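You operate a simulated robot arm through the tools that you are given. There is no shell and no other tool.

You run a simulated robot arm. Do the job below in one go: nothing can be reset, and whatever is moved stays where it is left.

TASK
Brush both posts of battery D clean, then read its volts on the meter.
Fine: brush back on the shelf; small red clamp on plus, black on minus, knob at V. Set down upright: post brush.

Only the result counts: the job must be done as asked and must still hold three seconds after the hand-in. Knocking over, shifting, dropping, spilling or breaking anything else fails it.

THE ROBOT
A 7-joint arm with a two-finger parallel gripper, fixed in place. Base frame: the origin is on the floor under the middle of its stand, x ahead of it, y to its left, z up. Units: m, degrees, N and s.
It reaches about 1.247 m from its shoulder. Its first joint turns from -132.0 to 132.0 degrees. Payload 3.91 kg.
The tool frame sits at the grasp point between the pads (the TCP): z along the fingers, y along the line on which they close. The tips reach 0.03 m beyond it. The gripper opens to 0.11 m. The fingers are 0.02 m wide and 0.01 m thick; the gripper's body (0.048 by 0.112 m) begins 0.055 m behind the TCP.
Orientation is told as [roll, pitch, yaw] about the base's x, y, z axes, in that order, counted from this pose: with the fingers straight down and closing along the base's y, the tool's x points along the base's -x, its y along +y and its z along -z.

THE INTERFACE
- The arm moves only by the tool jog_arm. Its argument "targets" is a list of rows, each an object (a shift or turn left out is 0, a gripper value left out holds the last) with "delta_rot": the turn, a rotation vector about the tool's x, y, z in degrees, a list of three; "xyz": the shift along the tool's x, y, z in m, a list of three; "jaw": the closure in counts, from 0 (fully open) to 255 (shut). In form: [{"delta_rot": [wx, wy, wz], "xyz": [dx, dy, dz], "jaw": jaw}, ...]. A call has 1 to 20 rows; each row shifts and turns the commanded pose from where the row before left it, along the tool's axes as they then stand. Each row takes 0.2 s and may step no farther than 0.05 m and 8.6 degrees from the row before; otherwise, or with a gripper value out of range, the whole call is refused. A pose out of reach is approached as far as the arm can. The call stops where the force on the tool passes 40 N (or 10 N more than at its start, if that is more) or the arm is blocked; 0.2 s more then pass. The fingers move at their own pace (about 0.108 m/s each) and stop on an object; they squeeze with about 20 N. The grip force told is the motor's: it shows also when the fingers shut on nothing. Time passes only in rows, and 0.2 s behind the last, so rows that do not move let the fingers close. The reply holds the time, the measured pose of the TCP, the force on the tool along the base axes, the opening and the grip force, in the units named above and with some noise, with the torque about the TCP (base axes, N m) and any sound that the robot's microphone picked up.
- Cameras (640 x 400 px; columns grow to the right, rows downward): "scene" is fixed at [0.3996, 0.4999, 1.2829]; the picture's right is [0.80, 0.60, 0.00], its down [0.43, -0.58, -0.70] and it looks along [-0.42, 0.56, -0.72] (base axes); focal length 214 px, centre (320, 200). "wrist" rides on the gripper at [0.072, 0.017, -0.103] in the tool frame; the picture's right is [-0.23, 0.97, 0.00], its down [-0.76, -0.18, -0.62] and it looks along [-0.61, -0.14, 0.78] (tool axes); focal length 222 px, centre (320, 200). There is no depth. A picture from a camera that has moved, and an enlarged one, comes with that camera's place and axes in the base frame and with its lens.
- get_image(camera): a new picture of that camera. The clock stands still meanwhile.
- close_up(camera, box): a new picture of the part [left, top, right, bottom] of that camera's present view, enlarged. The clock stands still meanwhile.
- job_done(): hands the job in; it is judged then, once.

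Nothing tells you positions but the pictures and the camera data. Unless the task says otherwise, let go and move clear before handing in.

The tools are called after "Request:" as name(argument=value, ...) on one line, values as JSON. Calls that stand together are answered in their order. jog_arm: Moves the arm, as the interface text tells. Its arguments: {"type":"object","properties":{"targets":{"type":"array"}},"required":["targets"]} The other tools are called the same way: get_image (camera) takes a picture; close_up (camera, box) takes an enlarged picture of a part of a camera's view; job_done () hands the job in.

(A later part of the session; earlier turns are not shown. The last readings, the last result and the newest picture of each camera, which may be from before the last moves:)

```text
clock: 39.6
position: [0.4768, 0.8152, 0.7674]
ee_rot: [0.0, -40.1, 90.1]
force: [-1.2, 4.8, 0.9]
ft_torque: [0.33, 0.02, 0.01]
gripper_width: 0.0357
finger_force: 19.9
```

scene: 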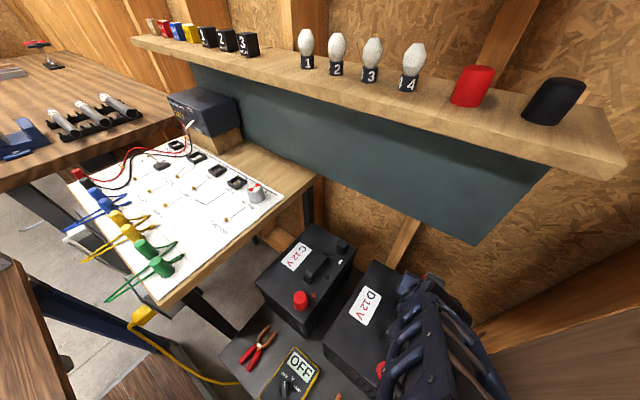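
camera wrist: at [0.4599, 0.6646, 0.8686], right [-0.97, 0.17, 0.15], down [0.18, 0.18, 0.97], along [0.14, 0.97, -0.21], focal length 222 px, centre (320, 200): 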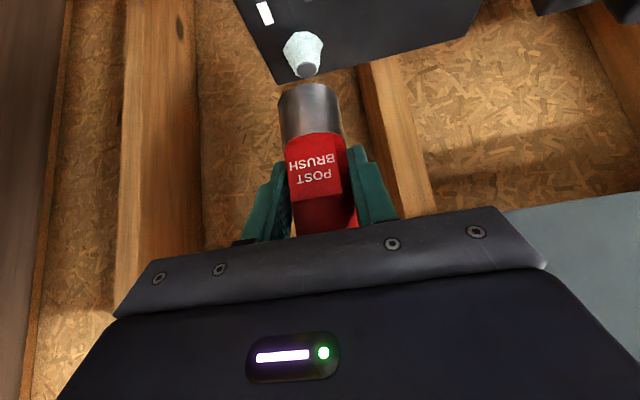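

The side force is nearly gone now. I'll fine-tune by half a millimetre, press 1 mm, and twist back and forth.

Request:
jog_arm(targets=[{"xyz": [0.0003, 0, 0.0011]}, {"delta_rot": [-5.14, 0, -6.13]}, {"delta_rot": [-5.14, 0, -6.13]}, {"delta_rot": [-5.14, 0, -6.13]}, {"delta_rot": [5.14, 0, 6.13]}, {"delta_rot": [5.14, 0, 6.13]}, {"delta_rot": [5.14, 0, 6.13]}, {"delta_rot": [5.14, 0, 6.13]}, {"delta_rot": [5.14, 0, 6.13]}, {"delta_rot": [5.14, 0, 6.13]}, {"delta_rot": [-5.14, 0, -6.13]}, {"delta_rot": [-5.14, 0, -6.13]}, {"delta_rot": [-5.14, 0, -6.13]}, {}])

Request:
close_up(camera="wrist", box=[250, 0, 390, 140])

```text
clock: 42.6
position: [0.4781, 0.8138, 0.7647]
ee_rot: [0.0, -40.0, 90.3]
force: [3.1, -0.2, 8.4]
ft_torque: [0.04, 0.01, 0.04]
gripper_width: 0.0356
finger_force: 19.8
```

```text
2.86 times, centred on (320, 70) of wrist
camera zoom: at [0.4601, 0.692, 0.7973], right [-0.97, 0.17, 0.15], down [0.18, 0.18, 0.97], along [0.14, 0.97, -0.21], focal length 635 px, centre (320, 571)
```

zoom: 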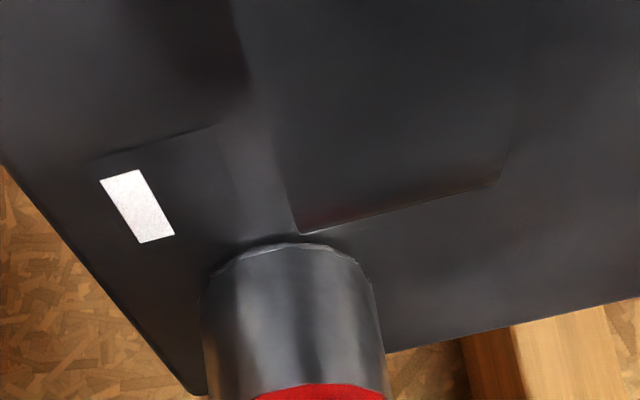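

Contact is even with about 8 N downward. I'll continue twisting for two more full rounds, then raise to inspect.

Request:
jog_arm(targets=[{"delta_rot": [-5.14, 0, -6.13]}, {"delta_rot": [-5.14, 0, -6.13]}, {"delta_rot": [-5.14, 0, -6.13]}, {"delta_rot": [-5.14, 0, -6.13]}, {"delta_rot": [5.14, 0, 6.13]}, {"delta_rot": [5.14, 0, 6.13]}, {"delta_rot": [5.14, 0, 6.13]}, {"delta_rot": [5.14, 0, 6.13]}, {"delta_rot": [5.14, 0, 6.13]}, {"delta_rot": [5.14, 0, 6.13]}, {"delta_rot": [5.14, 0, 6.13]}, {"delta_rot": [5.14, 0, 6.13]}, {"delta_rot": [-5.14, 0, -6.13]}, {"delta_rot": [-5.14, 0, -6.13]}, {"delta_rot": [-5.14, 0, -6.13]}, {"delta_rot": [-5.14, 0, -6.13]}])

Request:
jog_arm(targets=[{"delta_rot": [-5.14, 0, -6.13]}, {"delta_rot": [-5.14, 0, -6.13]}, {"delta_rot": [-5.14, 0, -6.13]}, {"delta_rot": [-5.14, 0, -6.13]}, {"delta_rot": [5.14, 0, 6.13]}, {"delta_rot": [5.14, 0, 6.13]}, {"delta_rot": [5.14, 0, 6.13]}, {"delta_rot": [5.14, 0, 6.13]}, {"delta_rot": [5.14, 0, 6.13]}, {"delta_rot": [5.14, 0, 6.13]}, {"delta_rot": [5.14, 0, 6.13]}, {"delta_rot": [5.14, 0, 6.13]}, {"delta_rot": [-5.14, 0, -6.13]}, {"delta_rot": [-5.14, 0, -6.13]}, {"delta_rot": [-5.14, 0, -6.13]}, {"delta_rot": [-5.14, 0, -6.13]}])

Request:
jog_arm(targets=[{"delta_rot": [-5.14, 0, -6.13]}, {"delta_rot": [-5.14, 0, -6.13]}, {"delta_rot": [5.14, 0, 6.13]}, {"delta_rot": [5.14, 0, 6.13]}, {"delta_rot": [5.14, 0, 6.13]}, {"delta_rot": [5.14, 0, 6.13]}, {"delta_rot": [-5.14, 0, -6.13]}, {"delta_rot": [-5.14, 0, -6.13]}, {"xyz": [-0.0112, 0, -0.0134]}, {"xyz": [-0.0112, 0, -0.0134]}, {"xyz": [-0.0112, 0, -0.0134]}, {"xyz": [-0.0112, 0, -0.0134]}, {}])

Request:
close_up(camera="wrist", box=[250, 0, 390, 140])

```text
clock: 46.0
position: [0.4773, 0.8149, 0.7657]
ee_rot: [0.0, -39.9, 90.2]
force: [1.6, 0.1, 13.7]
ft_torque: [-0.1, 0.07, -0.11]
gripper_width: 0.0359
finger_force: 20.5
```

```text
clock: 49.4
position: [0.4768, 0.8135, 0.7664]
ee_rot: [0.0, -40.0, 90.2]
force: [2.9, 0.2, 11.9]
ft_torque: [0.07, 0.03, -0.08]
gripper_width: 0.036
finger_force: 20.0
```

```text
clock: 52.2
position: [0.4783, 0.8148, 0.836]
ee_rot: [0.1, -40.1, 90.1]
force: [0.1, 0.3, -0.8]
ft_torque: [0.02, -0.02, -0.01]
gripper_width: 0.036
finger_force: 19.6
```

```text
2.86 times, centred on (320, 70) of wrist
camera zoom: at [0.4611, 0.6929, 0.8675], right [-0.97, 0.17, 0.15], down [0.18, 0.18, 0.97], along [0.14, 0.97, -0.21], focal length 635 px, centre (320, 571)
```

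zoom: 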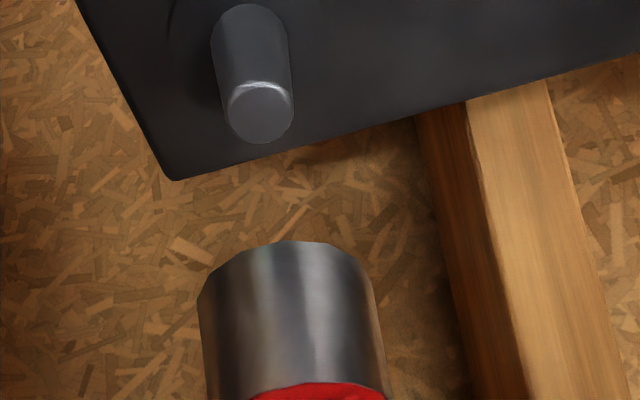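

Both posts are clean and the brush hasn't slipped in the grip. I'll retrace the path: back out, up, and across to in front of its shelf spot.

Request:
jog_arm(targets=[{"xyz": [0.0329, 0, -0.0276]}, {"xyz": [0.0329, 0, -0.0276]}, {"xyz": [0.0329, 0, -0.0276]}, {"xyz": [0.0329, 0, -0.0276]}, {"xyz": [0.0329, 0, -0.0276]}, {"xyz": [-0.0298, 0, -0.0355]}, {"xyz": [-0.0298, 0, -0.0355]}, {"xyz": [-0.0298, 0, -0.0355]}, {"xyz": [-0.0298, 0, -0.0355]}, {"xyz": [-0.0298, 0, -0.0355]}, {"xyz": [-0.0298, 0, -0.0355]}, {"xyz": [-0.0298, 0, -0.0355]}, {"xyz": [-0.0298, 0, -0.0355]}, {"xyz": [-0.0298, 0, -0.0355]}, {"xyz": [-0.0298, 0, -0.0355]}])

Request:
jog_arm(targets=[{"xyz": [0, 0.0488, 0]}, {"xyz": [0, 0.0488, 0]}, {"xyz": [0, 0.0488, 0]}, {"xyz": [0, 0.0488, 0]}, {"xyz": [0, 0.0488, 0]}, {"xyz": [0, 0.0488, 0]}, {"xyz": [0, 0.0488, 0]}, {"xyz": [0, 0.0488, 0]}, {"xyz": [0, 0.0488, 0]}, {}])

Request:
get_image(camera="wrist")

Request:
get_image(camera="scene")

```text
clock: 55.4
position: [0.4789, 0.6003, 1.3016]
ee_rot: [0.1, -40.0, 90.0]
force: [0.4, 0.3, -1.0]
ft_torque: [0.01, 0.0, 0.07]
gripper_width: 0.0358
finger_force: 20.4
```

```text
clock: 57.6
position: [0.0361, 0.6012, 1.3009]
ee_rot: [0.1, -40.1, 90.1]
force: [0.4, -0.7, -0.9]
ft_torque: [0.04, 0.03, 0.01]
gripper_width: 0.0358
finger_force: 20.2
```

```text
taken
camera wrist: at [0.0189, 0.4786, 1.3322], right [-0.97, 0.17, 0.15], down [0.18, 0.18, 0.97], along [0.14, 0.97, -0.21], focal length 222 px, centre (320, 200)
```

wrist: 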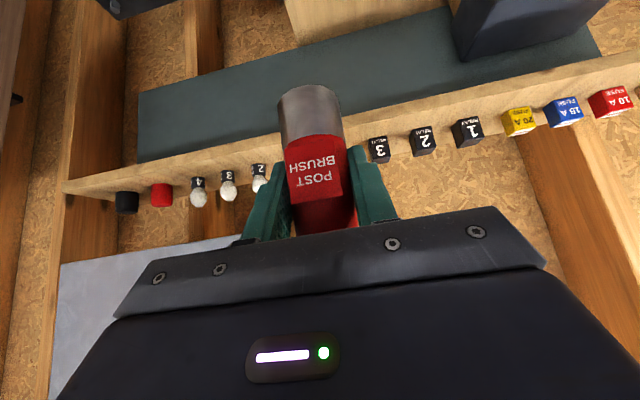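

```text
taken
```

scene: 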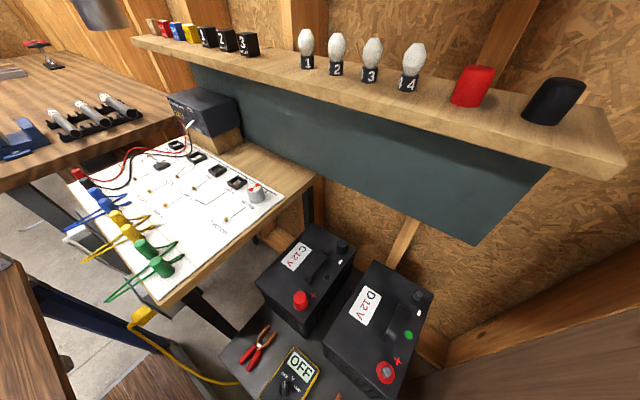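

Brush is in front of its gap between relay 3 and bulb 1. I'll move it forward over the shelf and lower most of the way, then check.

Request:
jog_arm(targets=[{"xyz": [-0.0368, -0.002, 0.0309]}, {"xyz": [-0.0368, 0, 0.0309]}, {"xyz": [-0.0368, 0, 0.0309]}, {"xyz": [-0.0368, 0, 0.0309]}, {"xyz": [-0.0366, 0, 0.0307]}, {}, {"xyz": [0.0212, 0, 0.0253]}, {"xyz": [0.0212, 0, 0.0253]}, {}])

Request:
get_image(camera="wrist")

Request:
close_up(camera="scene", box=[200, 0, 340, 90])

```text
clock: 59.6
position: [0.0415, 0.8391, 1.2323]
ee_rot: [0.1, -40.1, 90.1]
force: [0.9, -0.6, -1.7]
ft_torque: [0.01, -0.04, 0.01]
gripper_width: 0.0359
finger_force: 19.6
```

```text
taken
camera wrist: at [0.0239, 0.717, 1.2629], right [-0.97, 0.17, 0.15], down [0.18, 0.18, 0.97], along [0.14, 0.97, -0.21], focal length 222 px, centre (320, 200)
```

wrist: 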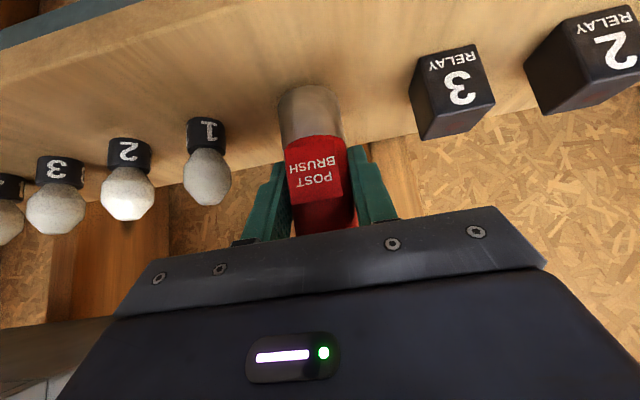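

```text
4.44 times, centred on (270, 45) of scene
camera zoom: at [0.3996, 0.4999, 1.2829], right [0.8, 0.6, 0.0], down [0.43, -0.58, -0.7], along [-0.42, 0.56, -0.72], focal length 953 px, centre (542, 889)
```

zoom: 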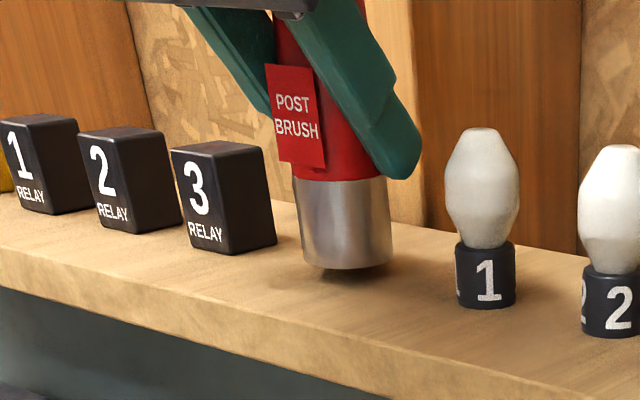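

The brush hovers about 6 mm above the shelf. I'll lower it gently in small steps watching the force.

Request:
jog_arm(targets=[{"xyz": [0.0013, 0.001, 0.0015]}, {"xyz": [0.0013, 0, 0.0015]}, {"xyz": [0.0006, 0, 0.0008]}, {}])

Request:
close_up(camera="scene", box=[200, 0, 340, 90])

```text
clock: 60.6
position: [0.0384, 0.8389, 1.2278]
ee_rot: [-0.1, -40.0, 90.2]
force: [0.4, -0.3, -1.3]
ft_torque: [-0.01, 0.0, 0.02]
gripper_width: 0.0358
finger_force: 20.5
```

```text
4.44 times, centred on (270, 45) of scene
camera zoom: at [0.3996, 0.4999, 1.2829], right [0.8, 0.6, 0.0], down [0.43, -0.58, -0.7], along [-0.42, 0.56, -0.72], focal length 953 px, centre (542, 889)
```

zoom: 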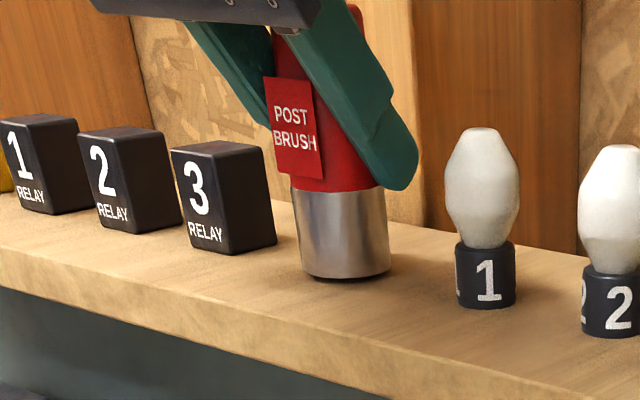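

Request:
jog_arm(targets=[{"xyz": [0.0006, 0, 0.0008]}, {}])

Request:
jog_arm(targets=[{"xyz": [0.0006, 0, 0.0008]}, {}])

```text
clock: 61.2
position: [0.0385, 0.8375, 1.2258]
ee_rot: [0.1, -40.0, 90.1]
force: [0.7, 0.1, -1.3]
ft_torque: [0.0, -0.01, 0.03]
gripper_width: 0.036
finger_force: 20.0
```

```text
clock: 61.8
position: [0.0396, 0.8394, 1.226]
ee_rot: [0.0, -40.0, 90.0]
force: [-0.5, -0.4, -1.2]
ft_torque: [-0.01, -0.01, 0.02]
gripper_width: 0.0362
finger_force: 20.4
```

Force still shows the brush's weight hanging, so it isn't touching yet. I continue in millimetre steps.

Request:
jog_arm(targets=[{"xyz": [0.0006, 0, 0.0008]}, {}])

Request:
jog_arm(targets=[{"xyz": [0.0004, 0, 0.0005]}, {}])

Request:
close_up(camera="scene", box=[240, 20, 320, 75])

```text
clock: 62.4
position: [0.0387, 0.8377, 1.2258]
ee_rot: [0.0, -40.0, 90.0]
force: [0.9, 0.8, 1.2]
ft_torque: [0.0, -0.01, 0.02]
gripper_width: 0.0357
finger_force: 19.9
```

```text
clock: 63.0
position: [0.0397, 0.8382, 1.225]
ee_rot: [0.0, -40.1, 90.1]
force: [1.5, 2.6, 4.2]
ft_torque: [-0.01, -0.04, 0.0]
gripper_width: 0.036
finger_force: 19.8
```

```text
7.27 times, centred on (280, 48) of scene
camera zoom: at [0.3996, 0.4999, 1.2829], right [0.8, 0.6, 0.0], down [0.43, -0.58, -0.7], along [-0.42, 0.56, -0.72], focal length 1560 px, centre (611, 1309)
```

zoom: 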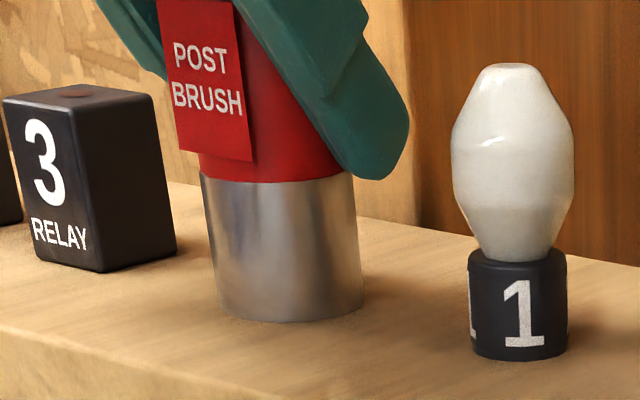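

The brush stands on the shelf (4 N contact). I'll open to 6 cm only, check it, then withdraw along the finger axis.

Request:
jog_arm(targets=[{"jaw": 200}, {"jaw": 116}, {}, {}])

Request:
close_up(camera="scene", box=[200, 0, 340, 90])

Request:
close_up(camera="wrist", box=[220, 60, 440, 240])

```text
clock: 64.0
position: [0.039, 0.8394, 1.2245]
ee_rot: [-0.1, -40.0, 90.1]
force: [0.4, 0.2, -0.2]
ft_torque: [-0.01, -0.03, 0.06]
gripper_width: 0.06
finger_force: 0.0
```

```text
4.44 times, centred on (270, 45) of scene
camera zoom: at [0.3996, 0.4999, 1.2829], right [0.8, 0.6, 0.0], down [0.43, -0.58, -0.7], along [-0.42, 0.56, -0.72], focal length 953 px, centre (542, 889)
```

zoom: 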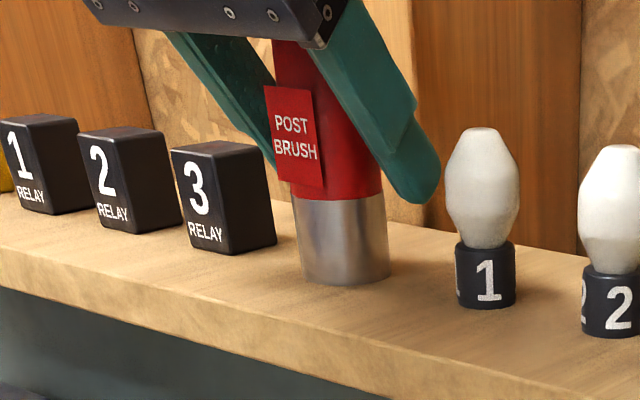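

```text
2.22 times, centred on (330, 150) of wrist
camera zoom: at [0.0217, 0.7167, 1.2559], right [-0.97, 0.17, 0.15], down [0.18, 0.18, 0.97], along [0.14, 0.97, -0.21], focal length 494 px, centre (298, 311)
```

zoom: 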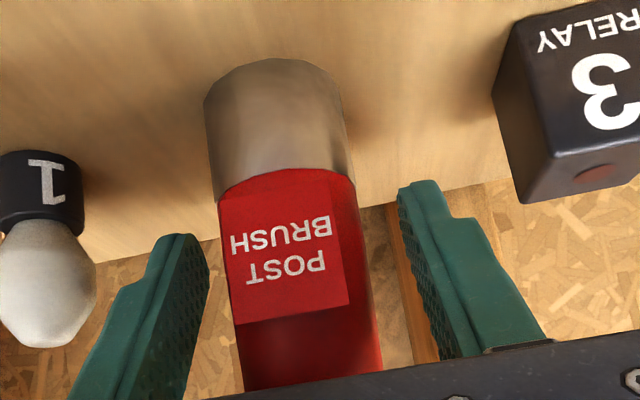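

The brush stands upright and free. I'll withdraw along the finger axis, then move across toward the platform area.

Request:
jog_arm(targets=[{"xyz": [0, 0, -0.02]}, {"xyz": [0, 0, -0.03]}, {"xyz": [0, 0, -0.04]}, {"xyz": [0, 0, -0.04]}, {"xyz": [0.0368, 0, -0.0309]}, {"xyz": [0.0368, 0, -0.0309]}, {"xyz": [0.0368, 0, -0.0309]}, {"xyz": [0.0368, 0, -0.0309]}, {}])

Request:
get_image(camera="wrist")

Request:
close_up(camera="scene", box=[200, 0, 340, 90])

Request:
close_up(camera="scene", box=[200, 230, 460, 400])

```text
clock: 66.0
position: [0.0401, 0.5615, 1.3232]
ee_rot: [0.0, -40.0, 90.1]
force: [0.4, -0.8, -0.5]
ft_torque: [0.01, -0.03, -0.01]
gripper_width: 0.0601
finger_force: 0.1
```

```text
taken
camera wrist: at [0.0215, 0.4409, 1.3537], right [-0.97, 0.17, 0.15], down [0.18, 0.18, 0.97], along [0.14, 0.97, -0.21], focal length 222 px, centre (320, 200)
```

wrist: 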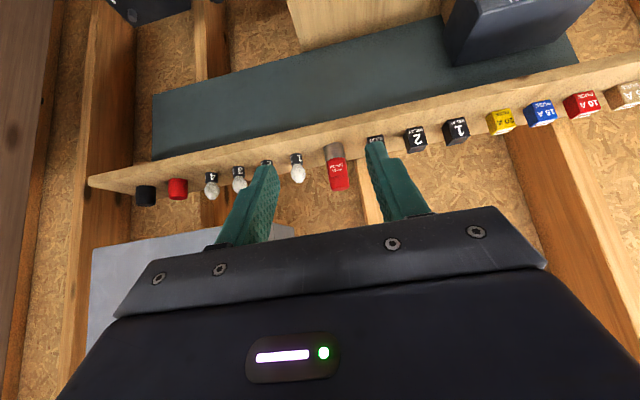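

```text
4.44 times, centred on (270, 45) of scene
camera zoom: at [0.3996, 0.4999, 1.2829], right [0.8, 0.6, 0.0], down [0.43, -0.58, -0.7], along [-0.42, 0.56, -0.72], focal length 953 px, centre (542, 889)
```

zoom: 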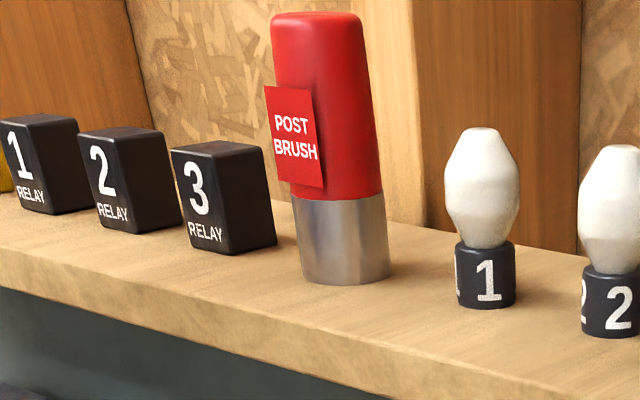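

```text
2.35 times, centred on (330, 315) of scene
camera zoom: at [0.3996, 0.4999, 1.2829], right [0.8, 0.6, 0.0], down [0.43, -0.58, -0.7], along [-0.42, 0.56, -0.72], focal length 505 px, centre (296, -71)
```

zoom: 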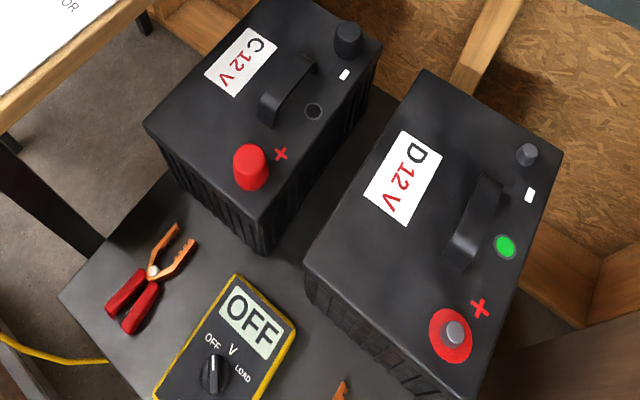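

The brush is safely back on the shelf. Next I straighten the hand and move above the platform to examine the clamps and meter closely.

Request:
jog_arm(targets=[{"delta_rot": [0, 8, 0]}, {"delta_rot": [0, 8, 0]}, {"delta_rot": [0, 8, 0]}, {"delta_rot": [0, 8, 0]}, {"delta_rot": [0, 8, 0]}, {"xyz": [0.0286, -0.0386, 0]}, {"xyz": [0.0286, -0.0386, 0]}, {"xyz": [0.0286, -0.0386, 0]}, {"xyz": [0.0286, -0.0386, 0]}, {"xyz": [0.0286, -0.0386, 0]}, {"xyz": [0.0286, -0.0386, 0]}, {"xyz": [0.0286, -0.0386, 0]}, {"xyz": [0, 0, 0.05]}, {"xyz": [0, 0, 0.05]}, {"xyz": [0, 0, 0.05]}, {"xyz": [0, 0, 0.05]}, {"xyz": [0, 0, 0.05]}, {"xyz": [0, 0, 0.05]}, {"xyz": [0, 0, 0.05]}, {"xyz": [0, 0, 0.05]}])

Request:
get_image(camera="wrist")

Request:
get_image(camera="scene")

```text
clock: 70.2
position: [0.3101, 0.364, 0.9236]
ee_rot: [0.0, 0.0, 90.3]
force: [0.4, 0.2, -0.3]
ft_torque: [-0.02, -0.04, 0.01]
gripper_width: 0.0598
finger_force: 0.0
```

```text
taken
camera wrist: at [0.2926, 0.2917, 1.0252], right [-0.97, 0.22, 0.0], down [0.18, 0.76, 0.62], along [0.14, 0.61, -0.78], focal length 222 px, centre (320, 200)
```

wrist: 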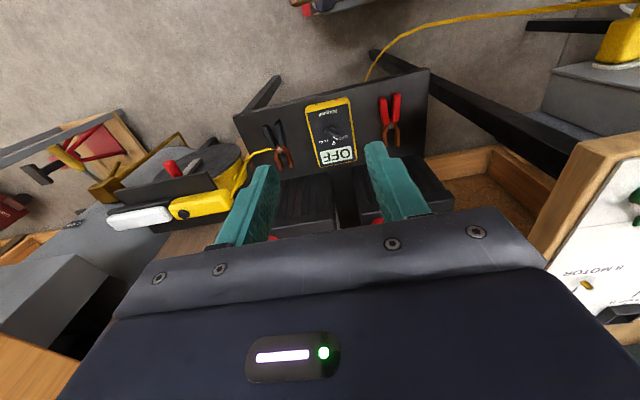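

```text
taken
```

scene: 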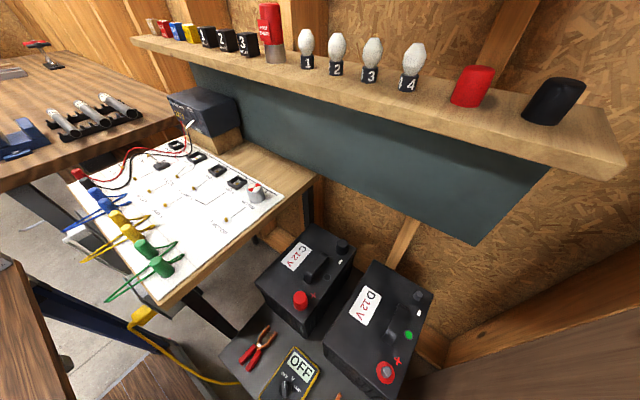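

Request:
close_up(camera="wrist", box=[220, 70, 340, 190])

Request:
close_up(camera="wrist", box=[290, 60, 440, 170])

```text
3.33 times, centred on (280, 130) of wrist
camera zoom: at [0.2926, 0.2917, 1.0252], right [-0.97, 0.22, 0.0], down [0.18, 0.76, 0.62], along [0.14, 0.61, -0.78], focal length 740 px, centre (453, 433)
```

zoom: 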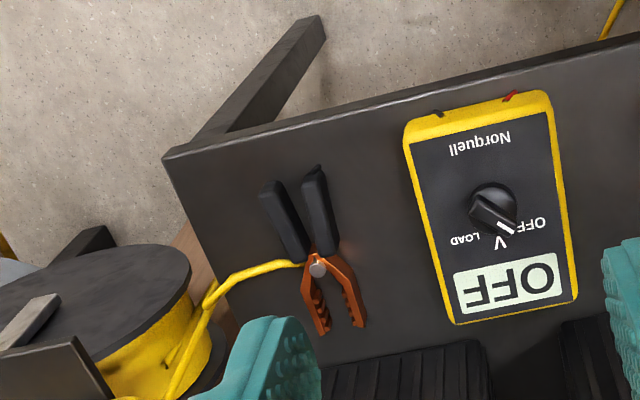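

```text
3.64 times, centred on (365, 115) of wrist
camera zoom: at [0.2926, 0.2917, 1.0252], right [-0.97, 0.22, 0.0], down [0.18, 0.76, 0.62], along [0.14, 0.61, -0.78], focal length 808 px, centre (156, 509)
```

zoom: 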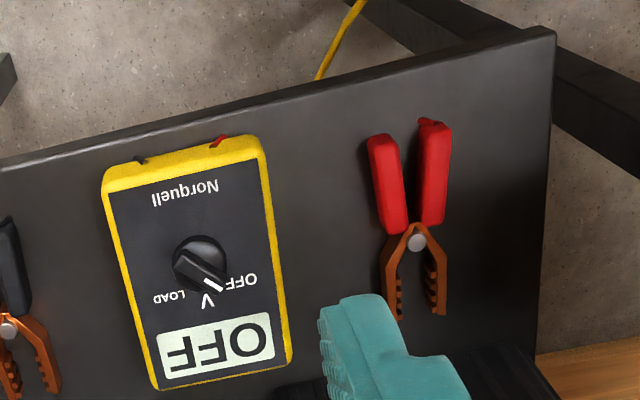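

The clamps lie flat with handles toward the robot and jaws toward the batteries: red pivot near (0.180, 0.501), black near (0.440, 0.5005), both at z≈0.54, meter knob near (0.31, 0.48). I'll start with the red clamp and move above its handles for a closer look.

Request:
jog_arm(targets=[{"xyz": [-0.0232, 0.0322, 0]}, {"xyz": [-0.0232, 0.0322, 0]}, {"xyz": [-0.0232, 0.0322, 0]}, {"xyz": [-0.0232, 0.0322, 0], "jaw": 60}, {"xyz": [0, 0, 0.044]}, {"xyz": [0, 0, 0.044]}, {"xyz": [0, 0, 0.044]}, {"xyz": [0, 0, 0.044]}, {"xyz": [0, 0, 0.044]}, {}])

Request:
get_image(camera="wrist")

Request:
get_image(camera="scene")

```text
clock: 72.4
position: [0.1782, 0.4568, 0.7051]
ee_rot: [0.1, 0.0, 90.0]
force: [0.7, 0.4, 0.0]
ft_torque: [-0.04, -0.03, -0.02]
gripper_width: 0.0842
finger_force: 0.0
```

```text
taken
camera wrist: at [0.1611, 0.3846, 0.8069], right [-0.97, 0.23, 0.0], down [0.18, 0.76, 0.62], along [0.14, 0.61, -0.78], focal length 222 px, centre (320, 200)
```

wrist: 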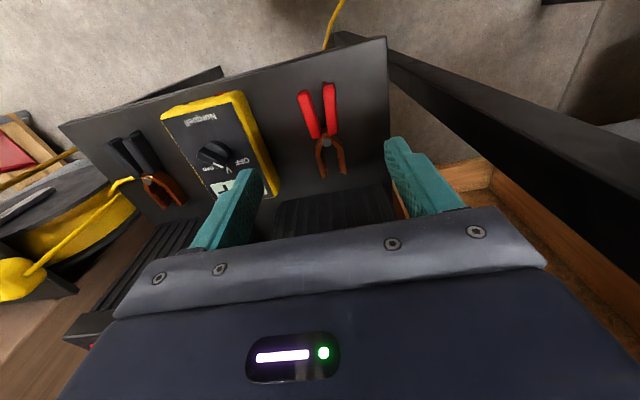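

```text
taken
```

scene: 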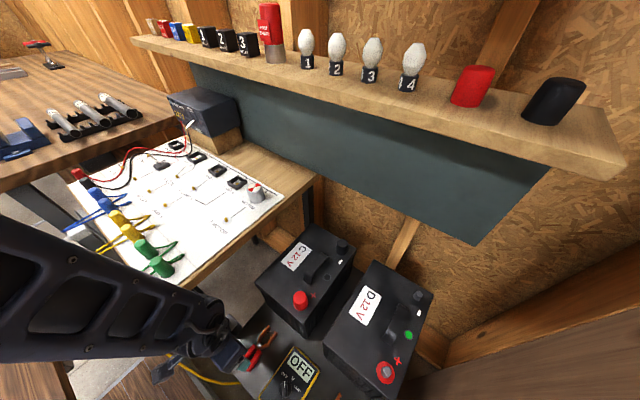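

The hand is above the red clamp. The forearm gets close to the circuit-board table in this posture, so I'll use a tilted hand (wrist pulled back toward the robot) for the actual pick. First a close-up for geometry.

Request:
close_up(camera="wrist", box=[270, 60, 390, 190])

Request:
close_up(camera="scene", box=[120, 220, 320, 400])

```text
3.08 times, centred on (330, 125) of wrist
camera zoom: at [0.1611, 0.3846, 0.8069], right [-0.97, 0.23, 0.0], down [0.18, 0.76, 0.62], along [0.14, 0.61, -0.78], focal length 684 px, centre (289, 431)
```

zoom: 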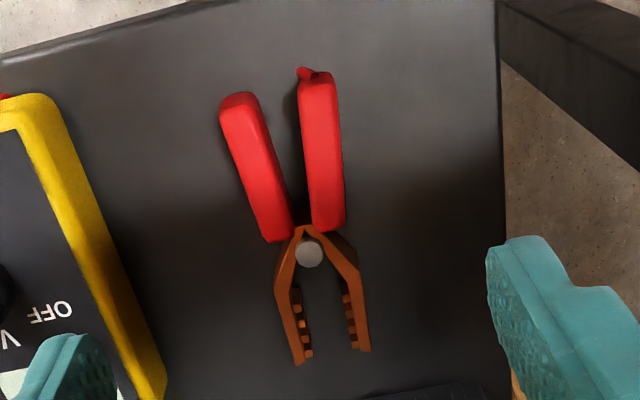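

```text
2.22 times, centred on (220, 310) of scene
camera zoom: at [0.3996, 0.4999, 1.2829], right [0.8, 0.6, 0.0], down [0.43, -0.58, -0.7], along [-0.42, 0.56, -0.72], focal length 477 px, centre (542, -44)
```

zoom: 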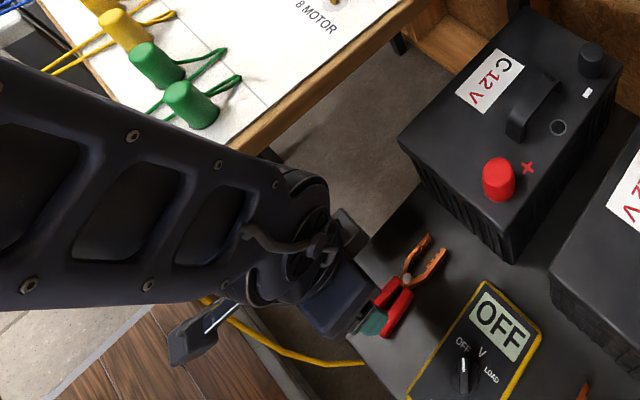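

The clamp is about 0.04 m across the handles, centred at x≈0.179, with the handles spanning y≈0.437–0.494. I'll tilt the hand 40° here (pulling the wrist back from the table) and check.

Request:
jog_arm(targets=[{"delta_rot": [0, -8, 0]}, {"delta_rot": [0, -8, 0]}, {"delta_rot": [0, -8, 0]}, {"delta_rot": [0, -8, 0]}, {"delta_rot": [0, -8, 0]}, {}])

Request:
get_image(camera="wrist")

Request:
get_image(camera="scene")

```text
clock: 73.8
position: [0.1817, 0.4567, 0.7055]
ee_rot: [0.0, -40.1, 90.1]
force: [1.3, 0.5, 0.1]
ft_torque: [0.03, -0.01, 0.0]
gripper_width: 0.0841
finger_force: 0.0
```

```text
taken
camera wrist: at [0.1634, 0.3342, 0.7364], right [-0.97, 0.17, 0.15], down [0.18, 0.18, 0.97], along [0.14, 0.97, -0.21], focal length 222 px, centre (320, 200)
```

wrist: 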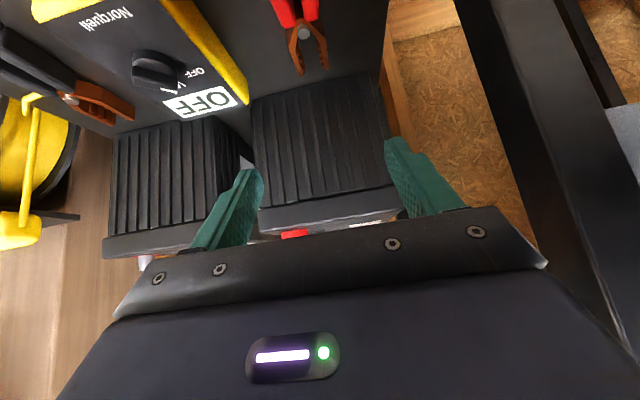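

```text
taken
```

scene: 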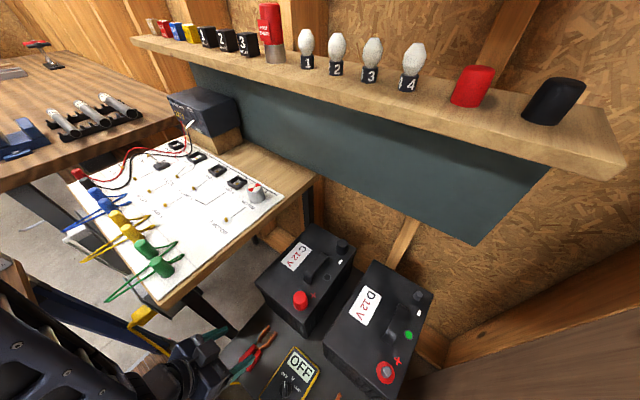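

The wrist is now well clear of the table. I'll lower toward the red handles and check alignment at about 4 cm above.

Request:
jog_arm(targets=[{"xyz": [0.0225, 0.0015, 0.0268]}, {"xyz": [0.0225, 0, 0.0268]}, {"xyz": [0.0225, 0, 0.0268]}, {}])

Request:
get_image(camera="wrist")

Request:
close_up(camera="scene", box=[180, 300, 320, 400])

```text
clock: 74.8
position: [0.1798, 0.4569, 0.5983]
ee_rot: [0.0, -40.0, 90.0]
force: [0.1, 0.0, 0.3]
ft_torque: [0.0, 0.0, -0.04]
gripper_width: 0.0844
finger_force: 0.2
```

```text
taken
camera wrist: at [0.1622, 0.3338, 0.6299], right [-0.97, 0.17, 0.15], down [0.18, 0.18, 0.97], along [0.14, 0.97, -0.21], focal length 222 px, centre (320, 200)
```

wrist: 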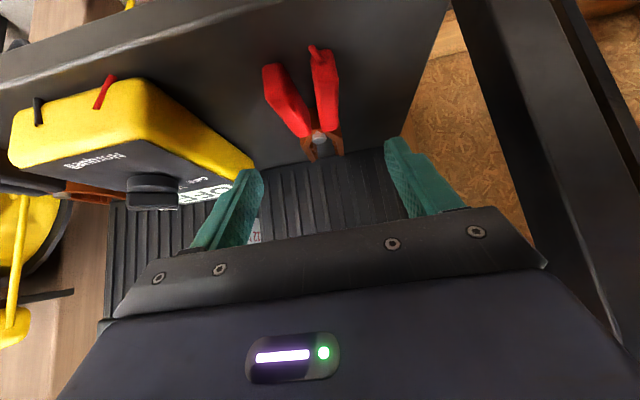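

```text
4.00 times, centred on (250, 350) of scene
camera zoom: at [0.3996, 0.4999, 1.2829], right [0.8, 0.6, 0.0], down [0.43, -0.58, -0.7], along [-0.42, 0.56, -0.72], focal length 858 px, centre (600, -400)
```

zoom: 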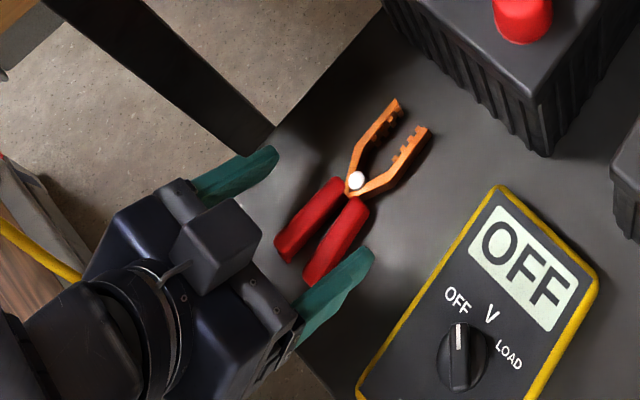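

The open fingers bracket the red handles, but a slightly smaller tilt will give better pad contact on the flat-lying handles. I'll reduce tilt to 28° and lower to just above the platform.

Request:
jog_arm(targets=[{"delta_rot": [0, 8, 0]}, {"delta_rot": [0, 4, 0]}, {"xyz": [0.0097, 0, 0.013]}, {"xyz": [0.0097, 0, 0.013]}, {}])

Request:
get_image(camera="wrist")

Request:
close_up(camera="scene", box=[180, 300, 320, 400])

```text
clock: 76.0
position: [0.1808, 0.4508, 0.5679]
ee_rot: [0.0, -28.1, 90.1]
force: [0.5, -0.6, 0.0]
ft_torque: [-0.03, 0.01, 0.0]
gripper_width: 0.0842
finger_force: 0.0
```

```text
taken
camera wrist: at [0.1627, 0.3385, 0.6234], right [-0.97, 0.2, 0.11], down [0.18, 0.38, 0.91], along [0.14, 0.9, -0.41], focal length 222 px, centre (320, 200)
```

wrist: 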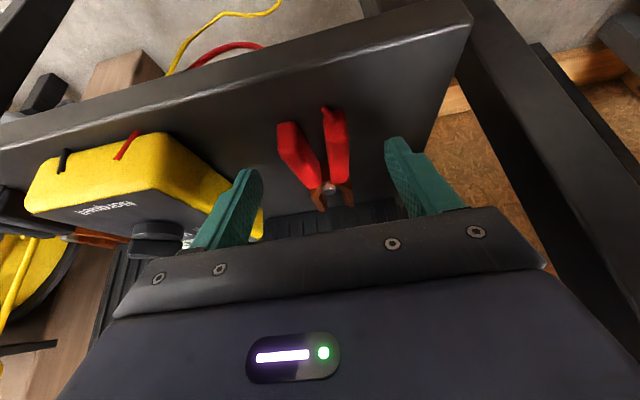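

```text
4.00 times, centred on (250, 350) of scene
camera zoom: at [0.3996, 0.4999, 1.2829], right [0.8, 0.6, 0.0], down [0.43, -0.58, -0.7], along [-0.42, 0.56, -0.72], focal length 858 px, centre (600, -400)
```

zoom: 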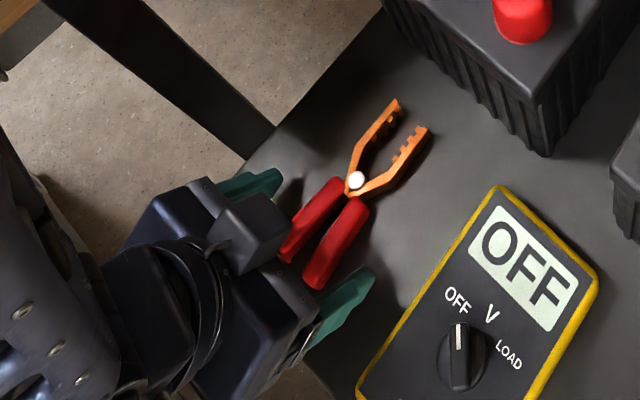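

The clamp is centred between the fingers. I'll creep down toward the platform watching for contact.

Request:
jog_arm(targets=[{"xyz": [0.0019, 0, 0.0035]}, {}])

Request:
jog_arm(targets=[{"xyz": [0.0014, 0, 0.0026]}, {}])

```text
clock: 76.6
position: [0.1787, 0.4505, 0.5631]
ee_rot: [0.0, -28.0, 90.0]
force: [-0.5, -0.1, -0.4]
ft_torque: [-0.02, 0.03, 0.01]
gripper_width: 0.084
finger_force: 0.1
```

```text
clock: 77.2
position: [0.1793, 0.4508, 0.5613]
ee_rot: [0.0, -28.1, 90.0]
force: [-0.4, -0.5, 0.4]
ft_torque: [-0.01, -0.02, -0.01]
gripper_width: 0.0842
finger_force: 0.1
```

Request:
jog_arm(targets=[{"xyz": [0.0007, 0, 0.0013]}, {}])

Request:
close_up(camera="wrist", box=[220, 90, 440, 240])

```text
clock: 77.8
position: [0.1786, 0.4518, 0.5588]
ee_rot: [0.0, -28.1, 90.1]
force: [1.1, -0.3, -0.2]
ft_torque: [-0.02, 0.0, -0.01]
gripper_width: 0.084
finger_force: 0.0
```

```text
2.67 times, centred on (330, 165) of wrist
camera zoom: at [0.1618, 0.3392, 0.6155], right [-0.97, 0.2, 0.11], down [0.18, 0.38, 0.91], along [0.14, 0.9, -0.41], focal length 592 px, centre (293, 293)
```

zoom: 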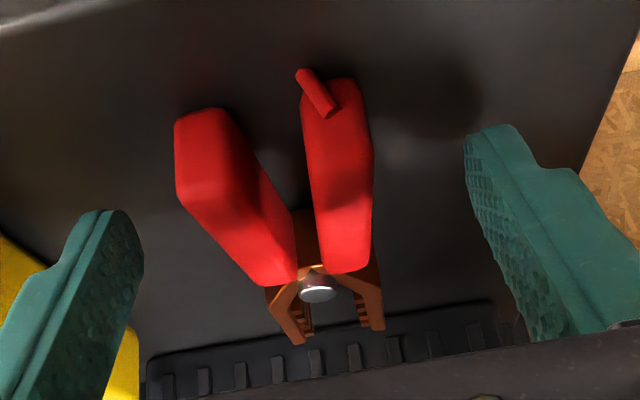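

No contact with the platform yet and the handles are between the pads. I'll close the gripper on the handles and see how the clamp responds.

Request:
jog_arm(targets=[{"jaw": 150}, {"jaw": 255}, {}, {}, {}])

Request:
close_up(camera="wrist", box=[220, 90, 440, 240])

Request:
close_up(camera="scene", box=[180, 300, 320, 400])

```text
clock: 79.0
position: [0.1786, 0.4521, 0.5597]
ee_rot: [0.0, -28.0, 90.1]
force: [0.0, -0.3, 0.7]
ft_torque: [-0.02, 0.03, -0.01]
gripper_width: 0.0424
finger_force: 20.0
```

```text
2.67 times, centred on (330, 165) of wrist
camera zoom: at [0.1618, 0.3391, 0.6155], right [-0.97, 0.2, 0.11], down [0.18, 0.38, 0.91], along [0.14, 0.9, -0.41], focal length 592 px, centre (293, 293)
```

zoom: 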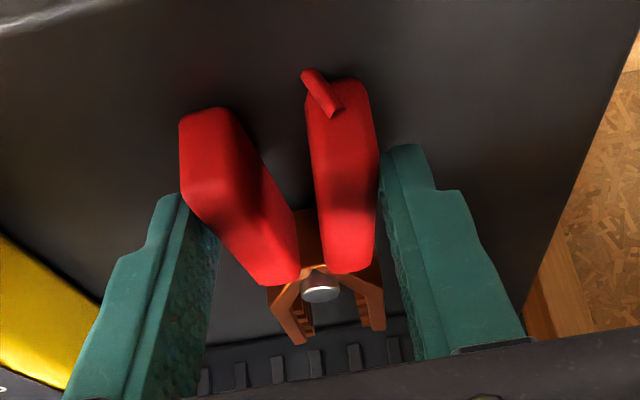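

```text
4.00 times, centred on (250, 350) of scene
camera zoom: at [0.3996, 0.4999, 1.2829], right [0.8, 0.6, 0.0], down [0.43, -0.58, -0.7], along [-0.42, 0.56, -0.72], focal length 858 px, centre (600, -400)
```

zoom: 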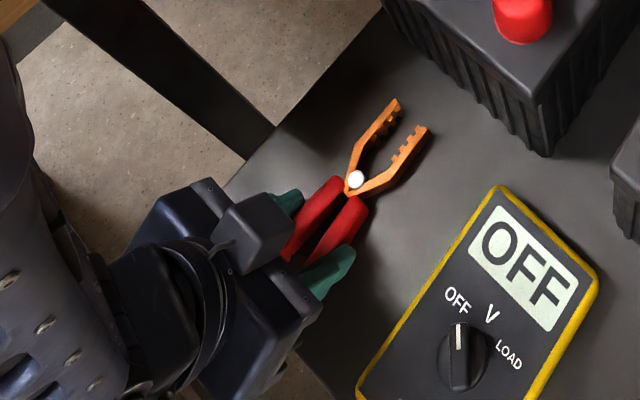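

The gripper stopped at 0.0424 m with the clamp behaving as one rigid piece. I'll lift it 10 cm and look at the jaws closely.

Request:
jog_arm(targets=[{"xyz": [-0.0047, 0, -0.0088]}, {"xyz": [-0.0141, 0, -0.0265]}, {"xyz": [-0.0141, 0, -0.0265]}, {"xyz": [-0.0141, 0, -0.0265]}, {}])

Request:
close_up(camera="wrist", box=[240, 90, 400, 230])

Request:
close_up(camera="scene", box=[200, 310, 290, 380])

```text
clock: 80.2
position: [0.1794, 0.4513, 0.6604]
ee_rot: [-0.1, -28.0, 90.1]
force: [-0.4, 0.0, -1.3]
ft_torque: [-0.06, -0.03, 0.0]
gripper_width: 0.0425
finger_force: 19.6
```

```text
2.86 times, centred on (320, 160) of wrist
camera zoom: at [0.1622, 0.3385, 0.7163], right [-0.97, 0.2, 0.11], down [0.18, 0.38, 0.91], along [0.14, 0.9, -0.41], focal length 635 px, centre (320, 314)
```

zoom: 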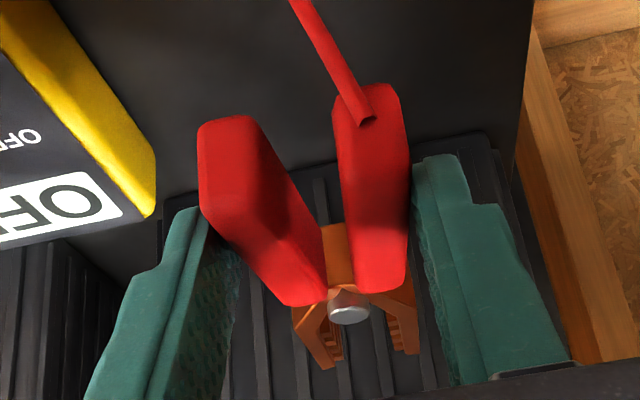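

```text
5.71 times, centred on (245, 345) of scene
camera zoom: at [0.3996, 0.4999, 1.2829], right [0.8, 0.6, 0.0], down [0.43, -0.58, -0.7], along [-0.42, 0.56, -0.72], focal length 1226 px, centre (749, -629)
```

zoom: 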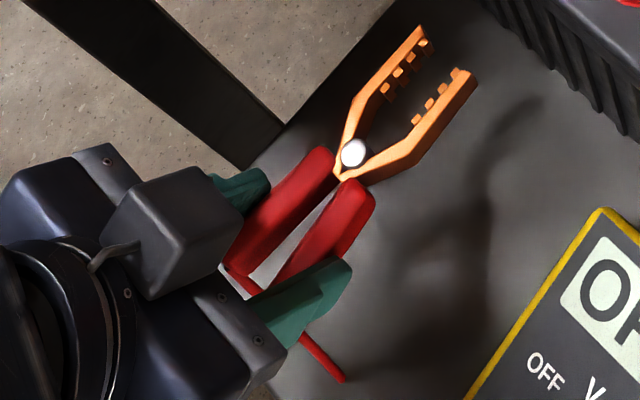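

The red clamp is held level with its lead trailing; the jaw mouth sits about 0.0865 m ahead of the TCP and 0.021 m below it. I'll lift, move right over the platform and turn the hand 60° so the clamp can lie on top of battery D beside the plus post.

Request:
jog_arm(targets=[{"xyz": [-0.0203, 0, -0.0382]}, {"xyz": [-0.0203, 0, -0.0382]}, {"xyz": [-0.0203, 0, -0.0382]}, {"xyz": [0, -0.0467, 0]}, {"xyz": [0, -0.0467, 0]}, {"xyz": [0, -0.0467, 0]}, {"delta_rot": [3.52, 0, 6.62]}, {"delta_rot": [3.52, 0, 6.62]}, {"delta_rot": [3.52, 0, 6.62]}, {"delta_rot": [3.52, 0, 6.62]}, {"delta_rot": [3.52, 0, 6.62]}, {"delta_rot": [3.52, 0, 6.62]}, {"delta_rot": [3.52, 0, 6.62]}, {"delta_rot": [3.52, 0, 6.62]}, {}])

Request:
get_image(camera="wrist")

Request:
get_image(camera="scene")

```text
clock: 83.4
position: [0.3199, 0.4508, 0.7879]
ee_rot: [0.0, -27.9, 30.0]
force: [-0.5, 0.4, -1.1]
ft_torque: [-0.03, 0.05, 0.0]
gripper_width: 0.0422
finger_force: 19.4
```

```text
taken
camera wrist: at [0.2133, 0.4093, 0.8441], right [-0.31, 0.94, 0.11], down [0.42, 0.04, 0.91], along [0.85, 0.33, -0.41], focal length 222 px, centre (320, 200)
```

wrist: 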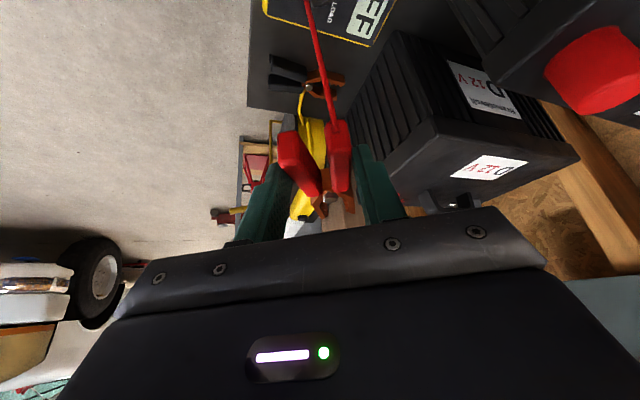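

```text
taken
```

scene: 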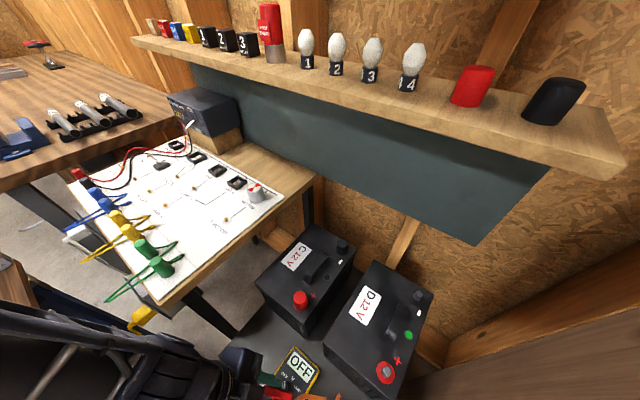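

The hand turned smoothly and the clamp is level, pointing toward the plus post direction. I'll move it to directly above the post and inspect alignment.

Request:
jog_arm(targets=[{"xyz": [-0.0299, 0.01805, 0.0159]}, {"xyz": [-0.0299, 0.01805, 0.0159]}, {"xyz": [-0.0299, 0.01805, 0.0159]}, {"xyz": [-0.0299, 0.01805, 0.0159]}, {}])

Request:
get_image(camera="wrist")

Request:
close_up(camera="scene", box=[320, 310, 440, 400])

Request:
close_up(camera="wrist", box=[260, 110, 400, 230])

```text
clock: 84.6
position: [0.3999, 0.5825, 0.7873]
ee_rot: [0.0, -28.1, 30.1]
force: [-0.5, 0.8, -0.6]
ft_torque: [-0.02, -0.01, 0.0]
gripper_width: 0.0419
finger_force: 20.6
```

```text
taken
camera wrist: at [0.2931, 0.5397, 0.8437], right [-0.31, 0.94, 0.11], down [0.42, 0.04, 0.91], along [0.85, 0.33, -0.41], focal length 222 px, centre (320, 200)
```

wrist: 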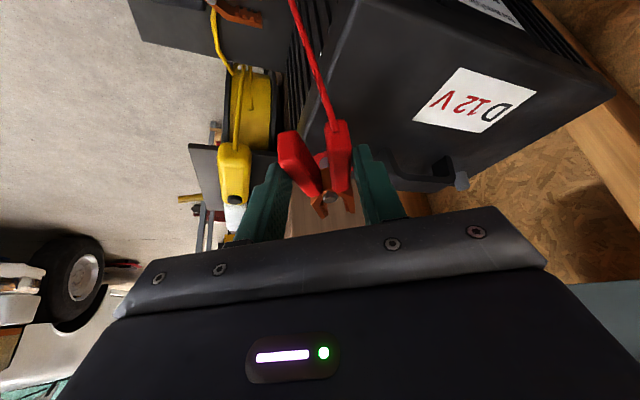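

```text
4.44 times, centred on (380, 355) of scene
camera zoom: at [0.3996, 0.4999, 1.2829], right [0.8, 0.6, 0.0], down [0.43, -0.58, -0.7], along [-0.42, 0.56, -0.72], focal length 953 px, centre (53, -489)
```

zoom: 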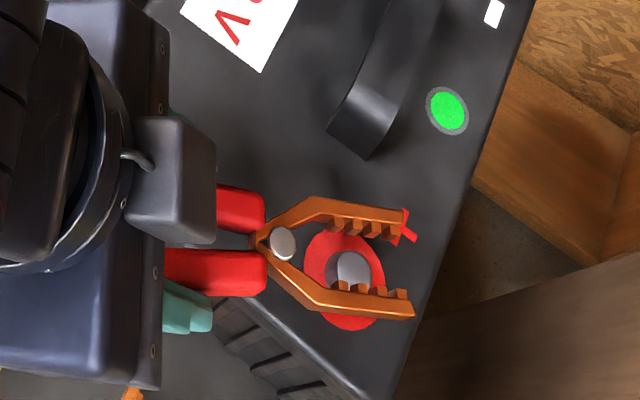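

```text
3.33 times, centred on (330, 170) of wrist
camera zoom: at [0.2931, 0.5397, 0.8437], right [-0.31, 0.94, 0.11], down [0.42, 0.04, 0.91], along [0.85, 0.33, -0.41], focal length 740 px, centre (287, 300)
```

zoom: 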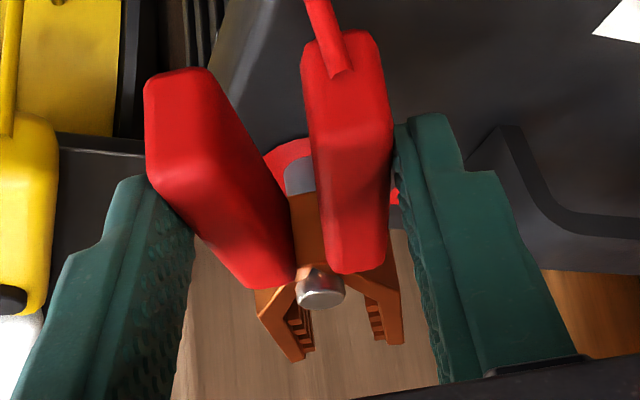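

From above the jaw mouth centre comes out at (0.4768, 0.6232), right over the post, with about 2 cm between the teeth. I'll lower straight down so the jaws straddle the post.

Request:
jog_arm(targets=[{"xyz": [0.0067, 0, 0.0126]}, {"xyz": [0.0067, 0, 0.0126]}, {"xyz": [0.0057, 0, 0.0107]}, {}])

Request:
close_up(camera="scene", box=[320, 310, 440, 400])

Request:
get_image(camera="wrist")

```text
clock: 85.6
position: [0.4005, 0.5817, 0.748]
ee_rot: [0.1, -28.2, 30.0]
force: [2.1, -4.9, 34.1]
ft_torque: [0.04, -0.39, -0.09]
gripper_width: 0.0425
finger_force: 20.0
```

```text
4.44 times, centred on (380, 355) of scene
camera zoom: at [0.3996, 0.4999, 1.2829], right [0.8, 0.6, 0.0], down [0.43, -0.58, -0.7], along [-0.42, 0.56, -0.72], focal length 953 px, centre (53, -489)
```

zoom: 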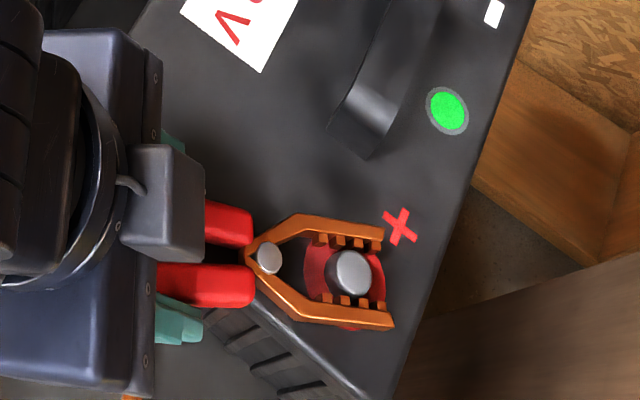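

```text
taken
camera wrist: at [0.2938, 0.5392, 0.8043], right [-0.31, 0.94, 0.11], down [0.42, 0.03, 0.91], along [0.85, 0.33, -0.4], focal length 222 px, centre (320, 200)
```

wrist: 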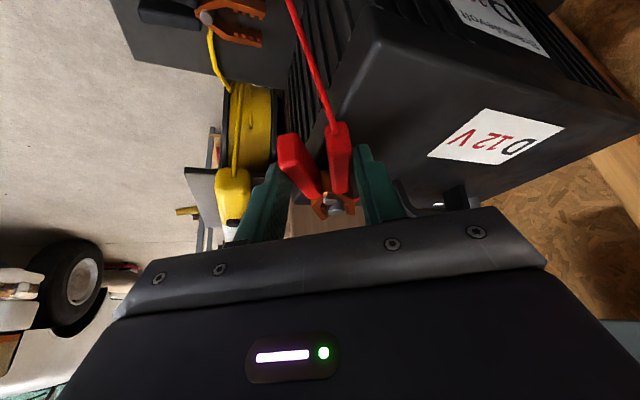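

The jaws are around the post and the clamp's handles/fingertips rest on the battery top (34 N), so I'll back off 3 mm before releasing.

Request:
jog_arm(targets=[{"xyz": [-0.0014, 0, -0.0026]}, {}])

```text
clock: 86.2
position: [0.3983, 0.5815, 0.7477]
ee_rot: [-0.1, -28.0, 30.2]
force: [1.7, 1.2, -4.4]
ft_torque: [-0.15, 0.21, 0.05]
gripper_width: 0.0423
finger_force: 19.6
```

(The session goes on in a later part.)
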